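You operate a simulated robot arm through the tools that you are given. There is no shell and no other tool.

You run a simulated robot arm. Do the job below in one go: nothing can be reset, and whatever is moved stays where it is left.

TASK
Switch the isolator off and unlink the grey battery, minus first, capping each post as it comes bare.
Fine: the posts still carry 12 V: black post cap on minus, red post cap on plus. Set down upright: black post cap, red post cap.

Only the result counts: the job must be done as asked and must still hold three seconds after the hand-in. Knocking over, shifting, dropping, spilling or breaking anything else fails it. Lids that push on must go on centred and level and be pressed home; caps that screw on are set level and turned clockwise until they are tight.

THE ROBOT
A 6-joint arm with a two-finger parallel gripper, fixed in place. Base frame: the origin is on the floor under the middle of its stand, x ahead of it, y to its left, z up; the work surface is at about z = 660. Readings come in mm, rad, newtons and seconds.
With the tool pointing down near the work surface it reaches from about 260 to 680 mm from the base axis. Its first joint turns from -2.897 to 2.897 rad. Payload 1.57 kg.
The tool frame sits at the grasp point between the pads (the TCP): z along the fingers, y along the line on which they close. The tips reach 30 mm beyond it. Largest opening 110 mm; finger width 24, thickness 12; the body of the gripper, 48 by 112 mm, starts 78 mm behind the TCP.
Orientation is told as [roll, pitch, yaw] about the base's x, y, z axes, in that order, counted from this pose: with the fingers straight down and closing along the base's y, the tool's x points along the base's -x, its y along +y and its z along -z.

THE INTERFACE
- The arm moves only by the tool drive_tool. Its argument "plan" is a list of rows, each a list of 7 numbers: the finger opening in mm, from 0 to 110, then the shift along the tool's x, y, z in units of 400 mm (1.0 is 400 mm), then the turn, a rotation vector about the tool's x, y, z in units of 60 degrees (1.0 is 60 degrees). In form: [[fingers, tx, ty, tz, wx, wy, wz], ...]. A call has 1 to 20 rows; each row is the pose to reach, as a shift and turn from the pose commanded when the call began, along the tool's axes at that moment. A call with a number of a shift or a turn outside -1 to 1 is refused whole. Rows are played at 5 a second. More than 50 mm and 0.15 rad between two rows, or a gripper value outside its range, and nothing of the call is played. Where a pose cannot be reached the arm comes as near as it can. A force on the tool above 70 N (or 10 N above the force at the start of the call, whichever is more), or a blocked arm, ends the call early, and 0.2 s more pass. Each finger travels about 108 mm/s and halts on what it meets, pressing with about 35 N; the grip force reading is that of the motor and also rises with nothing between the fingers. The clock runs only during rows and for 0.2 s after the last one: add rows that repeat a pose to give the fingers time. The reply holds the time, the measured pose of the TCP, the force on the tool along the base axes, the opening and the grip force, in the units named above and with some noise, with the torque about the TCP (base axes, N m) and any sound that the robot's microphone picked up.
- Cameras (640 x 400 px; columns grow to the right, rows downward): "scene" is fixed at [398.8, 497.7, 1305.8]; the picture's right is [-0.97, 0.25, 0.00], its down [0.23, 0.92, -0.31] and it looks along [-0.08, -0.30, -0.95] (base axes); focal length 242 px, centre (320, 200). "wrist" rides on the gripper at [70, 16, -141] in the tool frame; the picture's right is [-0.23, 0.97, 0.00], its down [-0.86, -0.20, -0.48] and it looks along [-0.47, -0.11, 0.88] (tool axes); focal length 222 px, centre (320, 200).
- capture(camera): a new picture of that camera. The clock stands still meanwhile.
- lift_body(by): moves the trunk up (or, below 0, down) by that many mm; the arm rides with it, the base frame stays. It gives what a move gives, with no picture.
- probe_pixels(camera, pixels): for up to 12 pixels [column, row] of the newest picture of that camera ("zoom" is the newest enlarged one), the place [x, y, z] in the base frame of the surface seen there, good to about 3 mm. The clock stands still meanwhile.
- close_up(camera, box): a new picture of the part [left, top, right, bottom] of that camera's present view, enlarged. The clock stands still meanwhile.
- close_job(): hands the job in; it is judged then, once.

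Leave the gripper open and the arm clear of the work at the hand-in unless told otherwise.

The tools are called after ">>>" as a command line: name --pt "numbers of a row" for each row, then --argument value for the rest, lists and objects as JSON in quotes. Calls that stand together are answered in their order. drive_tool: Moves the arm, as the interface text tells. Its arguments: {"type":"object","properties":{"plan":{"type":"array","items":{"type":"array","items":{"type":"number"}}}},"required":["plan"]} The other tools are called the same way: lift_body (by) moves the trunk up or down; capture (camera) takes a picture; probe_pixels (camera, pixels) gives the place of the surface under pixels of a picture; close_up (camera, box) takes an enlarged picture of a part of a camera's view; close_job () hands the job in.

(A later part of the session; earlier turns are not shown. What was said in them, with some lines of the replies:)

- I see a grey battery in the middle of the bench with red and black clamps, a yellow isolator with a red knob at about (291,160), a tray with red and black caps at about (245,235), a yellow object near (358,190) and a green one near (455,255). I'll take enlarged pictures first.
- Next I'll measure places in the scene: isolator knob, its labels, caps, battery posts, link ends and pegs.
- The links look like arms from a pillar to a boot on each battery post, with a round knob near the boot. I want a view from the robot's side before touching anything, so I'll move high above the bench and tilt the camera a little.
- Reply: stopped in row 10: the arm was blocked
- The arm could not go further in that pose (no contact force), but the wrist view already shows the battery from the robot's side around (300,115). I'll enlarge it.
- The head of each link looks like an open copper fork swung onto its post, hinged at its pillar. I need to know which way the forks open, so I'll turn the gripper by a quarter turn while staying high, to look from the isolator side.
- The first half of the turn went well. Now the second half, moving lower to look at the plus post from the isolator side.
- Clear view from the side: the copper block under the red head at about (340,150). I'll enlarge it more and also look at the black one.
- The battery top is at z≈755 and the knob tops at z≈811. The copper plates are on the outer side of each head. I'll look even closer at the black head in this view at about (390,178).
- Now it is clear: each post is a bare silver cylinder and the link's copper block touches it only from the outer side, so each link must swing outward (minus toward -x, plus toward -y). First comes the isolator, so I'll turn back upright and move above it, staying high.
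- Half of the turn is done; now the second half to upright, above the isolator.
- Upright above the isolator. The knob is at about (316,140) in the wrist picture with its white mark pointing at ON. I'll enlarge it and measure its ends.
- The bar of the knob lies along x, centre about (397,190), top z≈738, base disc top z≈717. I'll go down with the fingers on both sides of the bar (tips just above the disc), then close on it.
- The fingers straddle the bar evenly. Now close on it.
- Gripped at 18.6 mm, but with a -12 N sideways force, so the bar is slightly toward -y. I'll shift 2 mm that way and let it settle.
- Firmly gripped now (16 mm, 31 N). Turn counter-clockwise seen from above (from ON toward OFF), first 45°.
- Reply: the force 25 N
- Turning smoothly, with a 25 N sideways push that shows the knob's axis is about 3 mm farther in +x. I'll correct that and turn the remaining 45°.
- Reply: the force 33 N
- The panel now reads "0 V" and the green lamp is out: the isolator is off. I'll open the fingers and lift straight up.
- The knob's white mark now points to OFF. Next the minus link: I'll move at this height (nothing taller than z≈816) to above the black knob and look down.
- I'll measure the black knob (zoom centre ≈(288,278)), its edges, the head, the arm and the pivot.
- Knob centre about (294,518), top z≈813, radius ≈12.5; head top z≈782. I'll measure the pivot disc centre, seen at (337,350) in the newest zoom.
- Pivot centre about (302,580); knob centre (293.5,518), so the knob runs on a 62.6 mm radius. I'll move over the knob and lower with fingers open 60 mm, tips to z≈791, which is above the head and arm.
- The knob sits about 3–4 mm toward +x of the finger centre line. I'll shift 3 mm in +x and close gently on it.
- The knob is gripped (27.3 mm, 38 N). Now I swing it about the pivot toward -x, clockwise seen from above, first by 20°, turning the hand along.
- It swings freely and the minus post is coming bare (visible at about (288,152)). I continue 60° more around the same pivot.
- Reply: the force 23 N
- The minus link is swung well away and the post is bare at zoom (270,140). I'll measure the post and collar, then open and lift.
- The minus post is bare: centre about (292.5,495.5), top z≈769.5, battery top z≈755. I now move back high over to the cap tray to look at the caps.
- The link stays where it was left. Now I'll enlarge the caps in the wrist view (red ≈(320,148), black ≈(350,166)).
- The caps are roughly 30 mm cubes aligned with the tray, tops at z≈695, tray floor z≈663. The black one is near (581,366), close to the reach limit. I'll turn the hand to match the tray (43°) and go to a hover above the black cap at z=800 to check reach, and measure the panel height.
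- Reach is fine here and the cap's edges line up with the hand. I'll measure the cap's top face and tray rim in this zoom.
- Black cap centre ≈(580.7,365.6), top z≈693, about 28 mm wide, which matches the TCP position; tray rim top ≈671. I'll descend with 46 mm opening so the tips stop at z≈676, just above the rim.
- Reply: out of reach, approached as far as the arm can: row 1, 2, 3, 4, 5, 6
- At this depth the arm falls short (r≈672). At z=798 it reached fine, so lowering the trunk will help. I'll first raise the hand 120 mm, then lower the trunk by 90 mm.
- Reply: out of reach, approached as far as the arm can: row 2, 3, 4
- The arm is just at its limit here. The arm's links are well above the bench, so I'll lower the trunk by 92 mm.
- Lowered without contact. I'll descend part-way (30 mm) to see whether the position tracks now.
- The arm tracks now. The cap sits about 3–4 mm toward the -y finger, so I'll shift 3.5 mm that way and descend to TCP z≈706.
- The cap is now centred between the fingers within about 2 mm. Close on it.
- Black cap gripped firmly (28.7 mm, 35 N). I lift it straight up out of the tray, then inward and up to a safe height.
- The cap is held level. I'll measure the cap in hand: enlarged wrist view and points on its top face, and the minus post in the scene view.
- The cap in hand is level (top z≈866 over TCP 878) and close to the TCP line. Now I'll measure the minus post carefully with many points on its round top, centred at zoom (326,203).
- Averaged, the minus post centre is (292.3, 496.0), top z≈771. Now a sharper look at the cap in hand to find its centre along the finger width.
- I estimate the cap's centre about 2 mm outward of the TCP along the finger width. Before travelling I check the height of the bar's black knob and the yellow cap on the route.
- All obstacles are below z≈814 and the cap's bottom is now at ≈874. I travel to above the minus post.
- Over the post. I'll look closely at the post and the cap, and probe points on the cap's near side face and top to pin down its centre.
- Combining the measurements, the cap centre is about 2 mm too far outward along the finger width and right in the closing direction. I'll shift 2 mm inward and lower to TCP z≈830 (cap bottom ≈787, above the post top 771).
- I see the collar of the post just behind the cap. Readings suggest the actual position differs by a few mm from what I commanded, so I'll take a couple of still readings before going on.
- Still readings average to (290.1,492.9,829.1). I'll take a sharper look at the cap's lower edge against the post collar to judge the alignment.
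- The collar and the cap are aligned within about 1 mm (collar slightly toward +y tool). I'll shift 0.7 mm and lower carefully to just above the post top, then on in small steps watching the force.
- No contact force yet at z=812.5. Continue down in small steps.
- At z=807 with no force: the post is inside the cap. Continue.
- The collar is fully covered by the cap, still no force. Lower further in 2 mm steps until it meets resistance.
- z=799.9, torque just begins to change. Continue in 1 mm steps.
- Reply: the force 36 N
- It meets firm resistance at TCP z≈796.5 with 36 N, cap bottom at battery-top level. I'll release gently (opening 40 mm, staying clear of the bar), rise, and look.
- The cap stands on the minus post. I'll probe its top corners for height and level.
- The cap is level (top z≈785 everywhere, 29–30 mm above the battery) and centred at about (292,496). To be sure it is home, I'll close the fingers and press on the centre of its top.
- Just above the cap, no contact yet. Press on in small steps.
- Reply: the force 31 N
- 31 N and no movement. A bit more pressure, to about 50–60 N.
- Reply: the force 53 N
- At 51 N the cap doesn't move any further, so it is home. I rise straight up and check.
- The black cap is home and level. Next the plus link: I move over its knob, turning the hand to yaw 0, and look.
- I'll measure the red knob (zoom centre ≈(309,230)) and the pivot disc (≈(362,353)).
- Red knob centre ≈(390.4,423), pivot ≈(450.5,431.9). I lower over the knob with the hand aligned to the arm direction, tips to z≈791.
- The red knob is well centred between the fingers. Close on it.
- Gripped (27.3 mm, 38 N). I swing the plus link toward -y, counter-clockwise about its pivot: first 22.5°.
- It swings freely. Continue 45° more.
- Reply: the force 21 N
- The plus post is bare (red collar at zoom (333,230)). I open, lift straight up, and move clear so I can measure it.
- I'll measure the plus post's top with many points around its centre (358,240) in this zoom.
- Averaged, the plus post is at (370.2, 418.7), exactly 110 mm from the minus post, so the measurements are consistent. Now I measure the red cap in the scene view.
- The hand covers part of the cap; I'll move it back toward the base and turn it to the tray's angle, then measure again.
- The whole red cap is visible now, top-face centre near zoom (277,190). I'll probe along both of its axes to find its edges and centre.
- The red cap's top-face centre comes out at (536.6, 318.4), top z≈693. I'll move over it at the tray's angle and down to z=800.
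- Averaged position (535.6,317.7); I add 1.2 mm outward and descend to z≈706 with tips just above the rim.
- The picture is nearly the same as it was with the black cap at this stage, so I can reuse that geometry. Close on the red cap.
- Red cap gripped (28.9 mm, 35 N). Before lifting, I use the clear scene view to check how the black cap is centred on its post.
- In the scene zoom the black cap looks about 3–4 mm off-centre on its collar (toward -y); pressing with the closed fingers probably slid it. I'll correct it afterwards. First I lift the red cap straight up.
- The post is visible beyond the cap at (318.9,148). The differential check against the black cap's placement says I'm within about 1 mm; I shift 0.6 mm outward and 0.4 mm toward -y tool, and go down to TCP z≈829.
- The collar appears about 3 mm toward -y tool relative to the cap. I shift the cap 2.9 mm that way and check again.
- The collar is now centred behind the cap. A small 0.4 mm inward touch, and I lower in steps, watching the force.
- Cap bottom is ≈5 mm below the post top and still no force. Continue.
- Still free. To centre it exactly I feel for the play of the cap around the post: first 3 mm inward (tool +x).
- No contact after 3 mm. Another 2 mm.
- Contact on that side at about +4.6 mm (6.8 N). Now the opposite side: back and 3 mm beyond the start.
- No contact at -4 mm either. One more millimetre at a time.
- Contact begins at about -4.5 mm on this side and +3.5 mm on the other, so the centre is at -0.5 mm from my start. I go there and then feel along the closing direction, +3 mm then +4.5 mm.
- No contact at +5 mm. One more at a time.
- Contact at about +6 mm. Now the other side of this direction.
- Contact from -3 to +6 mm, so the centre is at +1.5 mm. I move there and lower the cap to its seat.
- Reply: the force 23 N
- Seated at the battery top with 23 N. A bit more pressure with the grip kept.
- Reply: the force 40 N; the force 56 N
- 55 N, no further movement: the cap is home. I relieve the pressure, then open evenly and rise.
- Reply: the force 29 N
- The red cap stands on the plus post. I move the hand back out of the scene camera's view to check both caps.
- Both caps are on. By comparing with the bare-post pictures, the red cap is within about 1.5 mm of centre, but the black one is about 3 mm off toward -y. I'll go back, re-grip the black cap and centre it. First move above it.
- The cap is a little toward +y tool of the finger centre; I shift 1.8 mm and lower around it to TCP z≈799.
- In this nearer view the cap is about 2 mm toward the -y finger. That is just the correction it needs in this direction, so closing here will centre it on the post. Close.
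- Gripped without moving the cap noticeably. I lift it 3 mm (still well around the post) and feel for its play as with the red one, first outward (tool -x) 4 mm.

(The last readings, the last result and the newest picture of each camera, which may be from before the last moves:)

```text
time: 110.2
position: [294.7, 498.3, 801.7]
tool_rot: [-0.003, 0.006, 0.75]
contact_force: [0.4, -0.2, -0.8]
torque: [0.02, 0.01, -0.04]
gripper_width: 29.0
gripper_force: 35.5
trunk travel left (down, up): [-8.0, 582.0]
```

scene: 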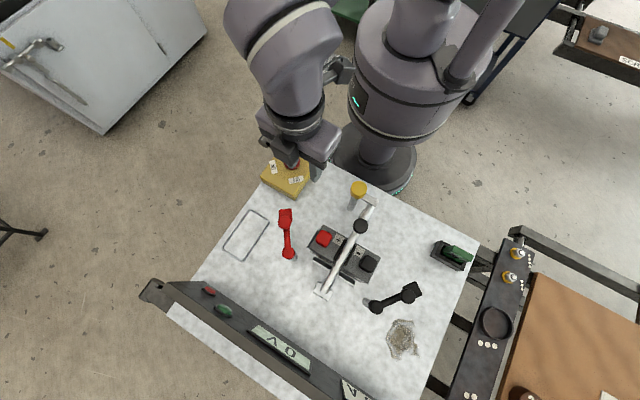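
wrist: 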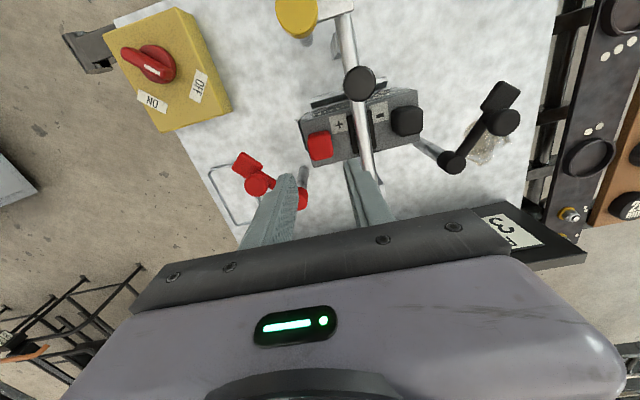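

No contact at -6 mm, which agrees with it having been off to the inner side. Further.

>>> drive_tool --pt "22 -0.0025 0 0 0 0 0" --pt "22 -0.0025 0 0 0 0 0"

>>> drive_tool --pt "22 -0.0025 0 0 0 0 0" --pt "22 -0.0025 0 0 0 0 0"

```text
time: 110.8
position: [296.2, 497.9, 800.6]
tool_rot: [-0.003, 0.005, 0.751]
contact_force: [-0.4, -0.5, -0.7]
torque: [0.02, -0.03, 0.02]
gripper_width: 29.1
gripper_force: 35.1
trunk travel left (down, up): [-8.0, 582.0]
```

```text
time: 111.5
position: [296.6, 499.9, 801.6]
tool_rot: [-0.001, 0.006, 0.75]
contact_force: [-5.2, -3.9, -1.1]
torque: [-0.15, 0.18, 0.0]
gripper_width: 28.9
gripper_force: 35.2
trunk travel left (down, up): [-8.0, 582.0]
```

Contact at about -7 mm. Now the inner side.

>>> drive_tool --pt "22 0.005 0 0 0 0 0" --pt "22 0.01 0 0 0 0 0" --pt "22 0.015 0 0 0 0 0" --pt "22 0.02 0 0 0 0 0" --pt "22 0.02 0 0 0 0 0"

>>> drive_tool --pt "22 0.0025 0 0 0 0 0" --pt "22 0.0025 0 0 0 0 0"

>>> drive_tool --pt "22 0.0025 0 0 0 0 0" --pt "22 0.0025 0 0 0 0 0"

```text
time: 112.7
position: [290.2, 494.4, 801.1]
tool_rot: [-0.002, 0.006, 0.752]
contact_force: [0.2, -0.2, -0.7]
torque: [0.01, -0.03, 0.0]
gripper_width: 28.8
gripper_force: 35.1
trunk travel left (down, up): [-8.0, 582.0]
```

```text
time: 113.2
position: [289.5, 493.2, 800.8]
tool_rot: [-0.002, 0.003, 0.75]
contact_force: [-0.2, 1.1, -0.3]
torque: [-0.01, 0.02, 0.01]
gripper_width: 29.2
gripper_force: 35.3
trunk travel left (down, up): [-8.0, 582.0]
```

```text
time: 113.8
position: [288.1, 493.3, 800.1]
tool_rot: [-0.003, 0.004, 0.752]
contact_force: [1.1, -0.1, 0.4]
torque: [0.03, -0.03, 0.01]
gripper_width: 29.0
gripper_force: 35.0
trunk travel left (down, up): [-8.0, 582.0]
```

>>> drive_tool --pt "22 0.0025 0 0 0 0 0" --pt "22 0.0025 0 0 0 0 0"

>>> drive_tool --pt "22 0.0025 0 0 0 0 0" --pt "22 0.0025 0 0 0 0 0"

```text
time: 114.5
position: [288.3, 492.2, 801.3]
tool_rot: [0.0, 0.004, 0.751]
contact_force: [5.0, 5.1, 1.6]
torque: [0.2, -0.18, 0.0]
gripper_width: 28.9
gripper_force: 34.9
trunk travel left (down, up): [-8.0, 582.0]
```

```text
time: 115.0
position: [286.8, 491.0, 799.2]
tool_rot: [-0.002, 0.006, 0.75]
contact_force: [4.9, 6.1, 1.1]
torque: [0.22, -0.2, 0.01]
gripper_width: 29.1
gripper_force: 35.1
trunk travel left (down, up): [-8.0, 582.0]
```

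Contact on the inner side at about +2 mm; the centre is near -2.4 mm. I go to the centre and feel in the closing direction, +4 mm then more.

>>> drive_tool --pt "22 -0.005 0 0 0 0 0" --pt "22 -0.01 0 0 0 0 0" --pt "22 -0.0155 0 0 0 0 0" --pt "22 -0.0155 0.005 0 0 0 0" --pt "22 -0.0155 0.01 0 0 0 0" --pt "22 -0.0155 0.01 0 0 0 0"

>>> drive_tool --pt "22 0 0.0025 0 0 0 0" --pt "22 0 0.0025 0 0 0 0"

>>> drive_tool --pt "22 0 0.0025 0 0 0 0" --pt "22 0 0.0025 0 0 0 0"

```text
time: 116.5
position: [288.6, 498.2, 802.1]
tool_rot: [-0.001, 0.006, 0.751]
contact_force: [-0.3, -0.8, 0.0]
torque: [0.0, 0.03, -0.01]
gripper_width: 29.3
gripper_force: 34.5
trunk travel left (down, up): [-8.0, 582.0]
```

```text
time: 117.0
position: [288.7, 499.3, 801.8]
tool_rot: [-0.001, 0.005, 0.75]
contact_force: [-0.1, 0.3, -0.5]
torque: [-0.02, 0.0, -0.02]
gripper_width: 29.0
gripper_force: 35.4
trunk travel left (down, up): [-8.0, 582.0]
```

```text
time: 117.7
position: [287.4, 499.9, 801.0]
tool_rot: [-0.002, 0.007, 0.75]
contact_force: [2.5, -1.9, 0.2]
torque: [-0.09, -0.1, 0.03]
gripper_width: 29.1
gripper_force: 35.0
trunk travel left (down, up): [-8.0, 582.0]
```

Contact starts near +5.5 mm. Now the other side.

>>> drive_tool --pt "22 0 -0.005 0 0 0 0" --pt "22 0 -0.01 0 0 0 0" --pt "22 0 -0.015 0 0 0 0" --pt "22 0 -0.02 0 0 0 0" --pt "22 0 -0.02 0 0 0 0"

>>> drive_tool --pt "22 0 -0.0025 0 0 0 0" --pt "22 0 -0.0025 0 0 0 0"

>>> drive_tool --pt "22 0 -0.0025 0 0 0 0" --pt "22 0 -0.0025 0 0 0 0"

```text
time: 118.8
position: [293.0, 493.0, 800.6]
tool_rot: [-0.002, 0.004, 0.751]
contact_force: [-0.1, 0.8, -0.2]
torque: [-0.03, -0.02, -0.05]
gripper_width: 29.1
gripper_force: 35.1
trunk travel left (down, up): [-8.0, 582.0]
```

```text
time: 119.5
position: [293.2, 493.4, 799.4]
tool_rot: [-0.003, 0.005, 0.751]
contact_force: [-0.3, 0.2, -0.6]
torque: [0.0, -0.01, 0.01]
gripper_width: 29.1
gripper_force: 34.9
trunk travel left (down, up): [-8.0, 582.0]
```

```text
time: 120.0
position: [295.3, 492.7, 801.6]
tool_rot: [-0.002, 0.004, 0.751]
contact_force: [-3.6, 3.5, -0.5]
torque: [0.19, 0.15, -0.03]
gripper_width: 29.1
gripper_force: 34.9
trunk travel left (down, up): [-8.0, 582.0]
```

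Contact from -3.3 to +5.5 mm, so the centre is +1.1 mm. I go there and re-check the other direction for symmetry: +4 mm, +5 mm.

>>> drive_tool --pt "22 0 0.005 0 0 0 0" --pt "22 0 0.0128 0 0 0 0" --pt "22 0.005 0.0128 0 0 0 0" --pt "22 0.01 0.0128 0 0 0 0" --pt "22 0.01 0.0128 0 0 0 0"

>>> drive_tool --pt "22 0.0025 0 0 0 0 0" --pt "22 0.0025 0 0 0 0 0"

>>> drive_tool --pt "22 -0.005 0 0 0 0 0" --pt "22 -0.01 0 0 0 0 0" --pt "22 -0.015 0 0 0 0 0" --pt "22 -0.0225 0 0 0 0 0" --pt "22 -0.0225 0 0 0 0 0"

>>> drive_tool --pt "22 -0.0025 0 0 0 0 0" --pt "22 -0.0025 0 0 0 0 0"

```text
time: 121.2
position: [287.2, 493.3, 799.7]
tool_rot: [0.0, 0.007, 0.75]
contact_force: [0.7, -0.7, -0.2]
torque: [0.01, 0.01, 0.04]
gripper_width: 29.0
gripper_force: 35.1
trunk travel left (down, up): [-8.0, 582.0]
```

```text
time: 121.8
position: [287.1, 493.3, 801.0]
tool_rot: [-0.002, 0.005, 0.752]
contact_force: [-0.7, -0.3, -0.4]
torque: [-0.01, 0.01, 0.01]
gripper_width: 28.9
gripper_force: 35.2
trunk travel left (down, up): [-8.0, 582.0]
```

```text
time: 123.0
position: [292.8, 498.7, 800.8]
tool_rot: [-0.001, 0.006, 0.751]
contact_force: [-5.7, -3.5, 0.1]
torque: [-0.14, 0.16, 0.0]
gripper_width: 29.3
gripper_force: 34.4
trunk travel left (down, up): [-8.0, 582.0]
```

```text
time: 123.7
position: [295.1, 500.1, 801.6]
tool_rot: [-0.001, 0.006, 0.752]
contact_force: [-5.2, -3.2, -0.3]
torque: [-0.15, 0.21, -0.01]
gripper_width: 28.9
gripper_force: 35.0
trunk travel left (down, up): [-8.0, 582.0]
```

Pushing sideways makes the cap creep a little in the grip, but the play is now symmetric around a point 4.8 mm from here. I move there and lower gently to the seat.

>>> drive_tool --pt "22 0.005 0 0 0 0 0" --pt "22 0.012 0 0 0 0 0" --pt "22 0.012 0 0 0 0 0" --pt "22 0.012 0 0.005 0 0 0" --pt "22 0.012 0 0.0075 0 0 0" --pt "22 0.012 0 0.0075 0 0 0"

>>> drive_tool --pt "22 0 0 0.0025 0 0 0" --pt "22 0 0 0.0025 0 0 0"

```text
time: 125.0
position: [291.7, 497.2, 798.3]
tool_rot: [0.0, 0.004, 0.75]
contact_force: [0.8, 0.6, -0.2]
torque: [-0.03, -0.01, 0.04]
gripper_width: 28.7
gripper_force: 35.0
trunk travel left (down, up): [-8.0, 582.0]
```

```text
time: 125.7
position: [290.4, 497.5, 798.0]
tool_rot: [-0.003, 0.004, 0.752]
contact_force: [-1.0, 1.8, 10.4]
torque: [0.09, 0.06, -0.04]
gripper_width: 29.2
gripper_force: 35.5
trunk travel left (down, up): [-8.0, 582.0]
```

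10 N contact. One more millimetre to press it level and home, then a look at the level in the wrist view.

>>> drive_tool --pt "22 0 0 0.0025 0 0 0" --pt "22 0 0 0.0025 0 0 0"

>>> drive_tool --pt "22 0 0 0.0025 0 0 0" --pt "22 0 0 0.0025 0 0 0"

```text
time: 126.2
position: [290.5, 496.2, 799.0]
tool_rot: [0.001, 0.002, 0.752]
contact_force: [0.8, 3.9, 24.6]
torque: [0.12, -0.02, -0.02]
gripper_width: 29.0
gripper_force: 35.4
trunk travel left (down, up): [-8.0, 582.0]
```

```text
time: 126.8
position: [290.8, 496.1, 797.5]
tool_rot: [0.0, -0.002, 0.752]
contact_force: [2.3, 6.6, 43.3]
torque: [0.2, -0.06, 0.05]
gripper_width: 28.9
gripper_force: 35.2
trunk travel left (down, up): [-8.0, 582.0]
```

43 N: home. Now I relieve the pressure gradually before opening.

>>> drive_tool --pt "22 0 0 -0.0025 0 0 0" --pt "22 0 0 -0.005 0 0 0" --pt "22 0 0 -0.005 0 0 0"

>>> drive_tool --pt "22 0 0 -0.0015 0 0 0" --pt "22 0 0 -0.0015 0 0 0"

```text
time: 127.7
position: [291.1, 496.6, 798.7]
tool_rot: [-0.001, 0.004, 0.749]
contact_force: [6.6, 13.2, 30.8]
torque: [0.49, -0.27, 0.04]
gripper_width: 29.1
gripper_force: 35.4
trunk travel left (down, up): [-8.0, 582.0]
```

```text
time: 128.2
position: [290.7, 497.2, 797.3]
tool_rot: [-0.002, 0.003, 0.751]
contact_force: [5.3, 11.1, 21.3]
torque: [0.37, -0.24, -0.02]
gripper_width: 29.0
gripper_force: 35.3
trunk travel left (down, up): [-8.0, 582.0]
```

There is still sideways force (-11 N along tool x) stored in the arm. I relieve it by small shifts before opening.

>>> drive_tool --pt "22 -0.0025 0.001 -0.002 0 0 0" --pt "22 -0.0025 0.001 -0.002 0 0 0"

```text
time: 128.8
position: [290.0, 494.8, 797.1]
tool_rot: [-0.003, 0.01, 0.751]
contact_force: [-0.5, -4.4, 7.2]
torque: [-0.21, 0.07, 0.01]
gripper_width: 28.8
gripper_force: 34.8
trunk travel left (down, up): [-8.0, 582.0]
```

Nearly free now (4 N sideways, 7 N down). Open evenly and rise.

>>> drive_tool --pt "30 0 0 0 0 0 0" --pt "38 0 0 0 0 0 0" --pt "40 0 0 0 0 0 0" --pt "40 0 0 -0.02 0 0 0" --pt "40 0 0 -0.06 0 0 0" --pt "40 0 0 -0.12 0 0 0" --pt "40 0 0 -0.2 0 0 0" --pt "40 0 0 -0.28 0 0 0"

>>> drive_tool --pt "40 0.032 -0.1 0 0 0 0" --pt "40 0.064 -0.2 0 0 0 0" --pt "40 0.096 -0.3 0 0 0 0" --pt "40 0.13 -0.4 0 0 0 0" --pt "40 0.161 -0.4985 0 0 0 0"

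>>> close_up --camera "scene" --box '[350, 248, 386, 282]'

>>> close_up --camera "scene" --box '[304, 222, 340, 256]'

```text
time: 130.7
position: [292.6, 498.1, 909.9]
tool_rot: [-0.003, 0.006, 0.75]
contact_force: [-0.2, -0.7, 0.0]
torque: [-0.02, 0.0, -0.01]
gripper_width: 39.7
gripper_force: 0.1
trunk travel left (down, up): [-8.0, 582.0]
```

```text
time: 131.8
position: [381.7, 307.6, 912.0]
tool_rot: [-0.001, 0.005, 0.75]
contact_force: [-0.4, -1.1, -0.4]
torque: [0.01, -0.02, 0.01]
gripper_width: 40.2
gripper_force: 0.1
trunk travel left (down, up): [-8.0, 582.0]
```

```text
11.76 times, centred on (368, 265) of scene
```

zoom: 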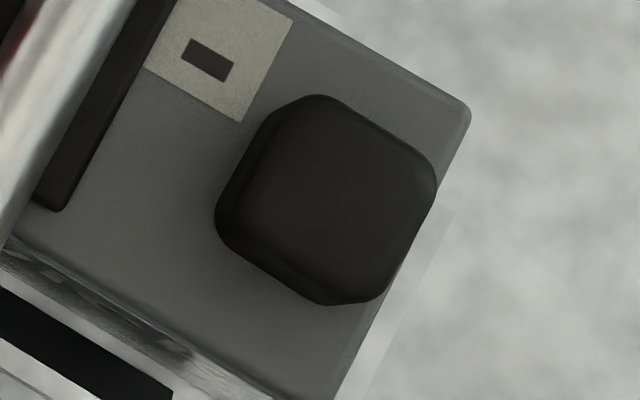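

```text
11.76 times, centred on (322, 239) of scene
```

zoom: 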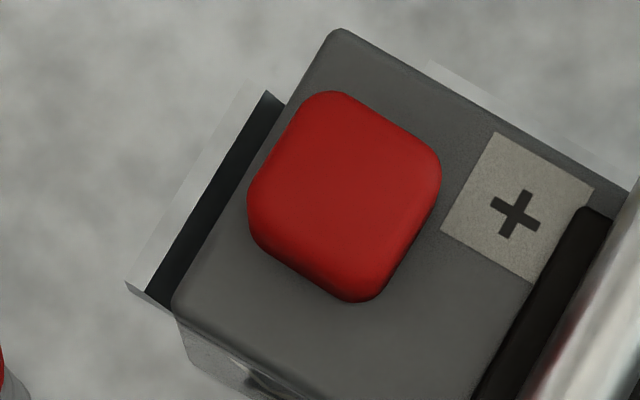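

Both caps now sit well centred. I check the level of both tops with probes, red first.

>>> probe_pixels --camera "zoom" --pixels '[[325, 108], [340, 108], [420, 158], [425, 172], [265, 180], [270, 195], [355, 250], [365, 245], [345, 180], [320, 165], [370, 195], [480, 300]]'

>>> close_up --camera "scene" --box '[350, 248, 386, 282]'

>>> probe_pixels --camera "zoom" --pixels '[[325, 112], [340, 115], [415, 165], [420, 185], [265, 190], [270, 205], [355, 280], [370, 270], [345, 195], [320, 175], [370, 215], [150, 250]]'

```text
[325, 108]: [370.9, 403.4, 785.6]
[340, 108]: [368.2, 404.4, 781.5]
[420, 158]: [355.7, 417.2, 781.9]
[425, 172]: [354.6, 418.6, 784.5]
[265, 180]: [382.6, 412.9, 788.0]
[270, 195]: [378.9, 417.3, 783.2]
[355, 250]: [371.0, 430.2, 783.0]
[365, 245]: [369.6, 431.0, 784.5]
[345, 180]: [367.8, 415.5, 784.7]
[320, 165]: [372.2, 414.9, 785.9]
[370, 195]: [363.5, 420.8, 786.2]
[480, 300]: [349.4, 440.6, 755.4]
```

```text
11.76 times, centred on (368, 265) of scene
```

zoom: 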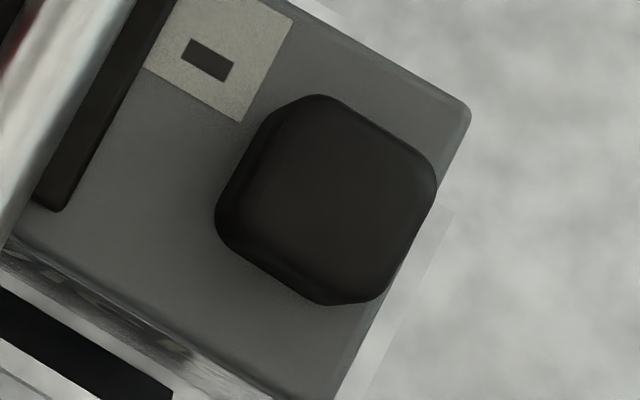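

```text
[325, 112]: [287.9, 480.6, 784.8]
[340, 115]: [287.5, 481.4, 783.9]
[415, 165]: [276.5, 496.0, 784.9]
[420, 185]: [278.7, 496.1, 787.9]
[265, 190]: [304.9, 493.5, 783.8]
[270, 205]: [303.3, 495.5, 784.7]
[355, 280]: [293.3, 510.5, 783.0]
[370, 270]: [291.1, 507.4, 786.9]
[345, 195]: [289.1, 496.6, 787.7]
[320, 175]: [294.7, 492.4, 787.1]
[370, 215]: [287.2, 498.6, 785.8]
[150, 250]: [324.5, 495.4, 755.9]
```

Both tops are level within the measuring noise (z≈784–786). Now I move the arm up and away with the gripper open, and take final pictures.

>>> drive_tool --pt "60 -0.02 -0.035 -0.06 0 0 0" --pt "80 -0.045 -0.07 -0.12 0 0 0" --pt "110 -0.07 -0.11 -0.18 0 0 0" --pt "110 -0.09 -0.145 -0.235 0 0 0" --pt "110 -0.1075 -0.172 -0.285 0 0 0" --pt "110 -0.1075 -0.172 -0.285 0 0 0"

>>> capture --camera "scene"

>>> close_up --camera "scene" --box '[220, 180, 440, 320]'

>>> capture --camera "wrist"

>>> close_up --camera "wrist" --box '[150, 0, 450, 180]'

```text
time: 133.2
position: [458.4, 288.0, 1024.1]
tool_rot: [0.0, 0.005, 0.748]
contact_force: [0.4, -0.7, 0.4]
torque: [0.0, 0.04, -0.02]
gripper_width: 110.0
gripper_force: 0.1
trunk travel left (down, up): [-8.0, 582.0]
```

```text
taken
```

scene: 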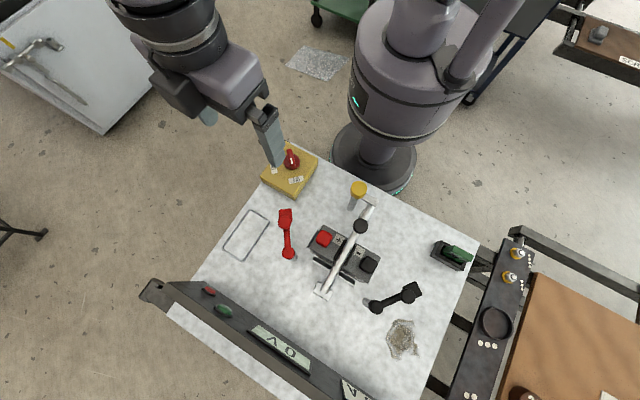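

```text
2.86 times, centred on (330, 250) of scene
```

zoom: 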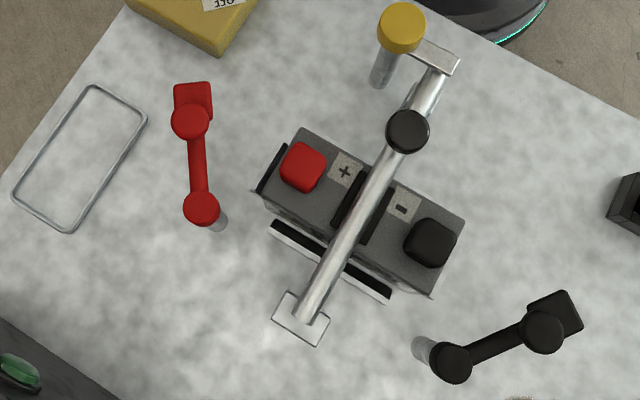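

```text
taken
```

wrist: 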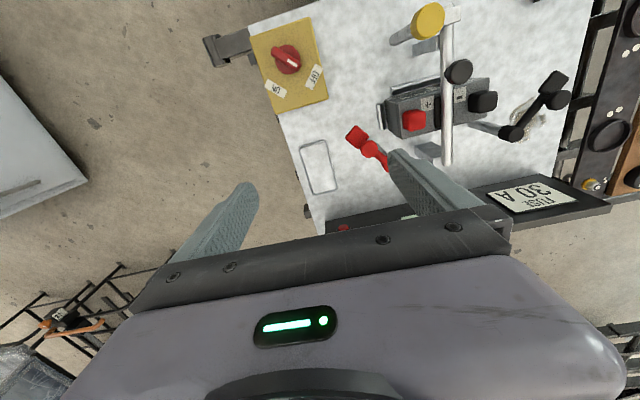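

```text
2.13 times, centred on (300, 90) of wrist
```

zoom: 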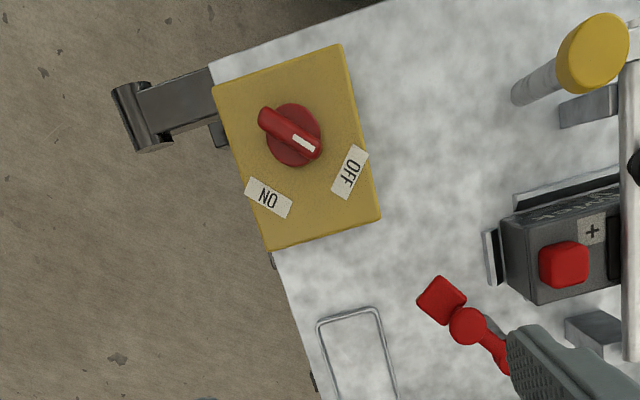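

Final check: isolator on OFF with the panel at 0 V, both links swung well off their posts, black cap on minus and red cap on plus, both level and seated, nothing else moved. The gripper is open and clear, so I hand the job in.

>>> close_job

```text
The job is handed in.
```

The isolator is off and the grey battery is unlinked, minus first. Each post was capped as it came bare: black cap on minus, red cap on plus. The job is handed in, but I haven't seen a verdict.

- **Isolator:** the knob points at OFF, the panel reads 0 V and the green lamp is out.
- **Links:** both are swung well off their posts and stayed where I left them.
- **Caps:** both are upright, level within measuring noise (tops around z = 784–786 mm) and seated on the battery top. They resisted at 43–55 N without moving further, and I heard no click.
- **Centring:** the first press slid the black cap about 3 mm off centre. I re-gripped it, lifting it about 3 mm without taking it off the post, and set it back. I estimate both caps are now within about 1.5 mm of centre. The caps fit loosely, with roughly 4 mm of play around each post.
- **Everything else:** nothing else appeared shifted in the last pictures. The gripper is open and clear of the work. I lowered the trunk by 92 mm to reach the black cap and left it there.
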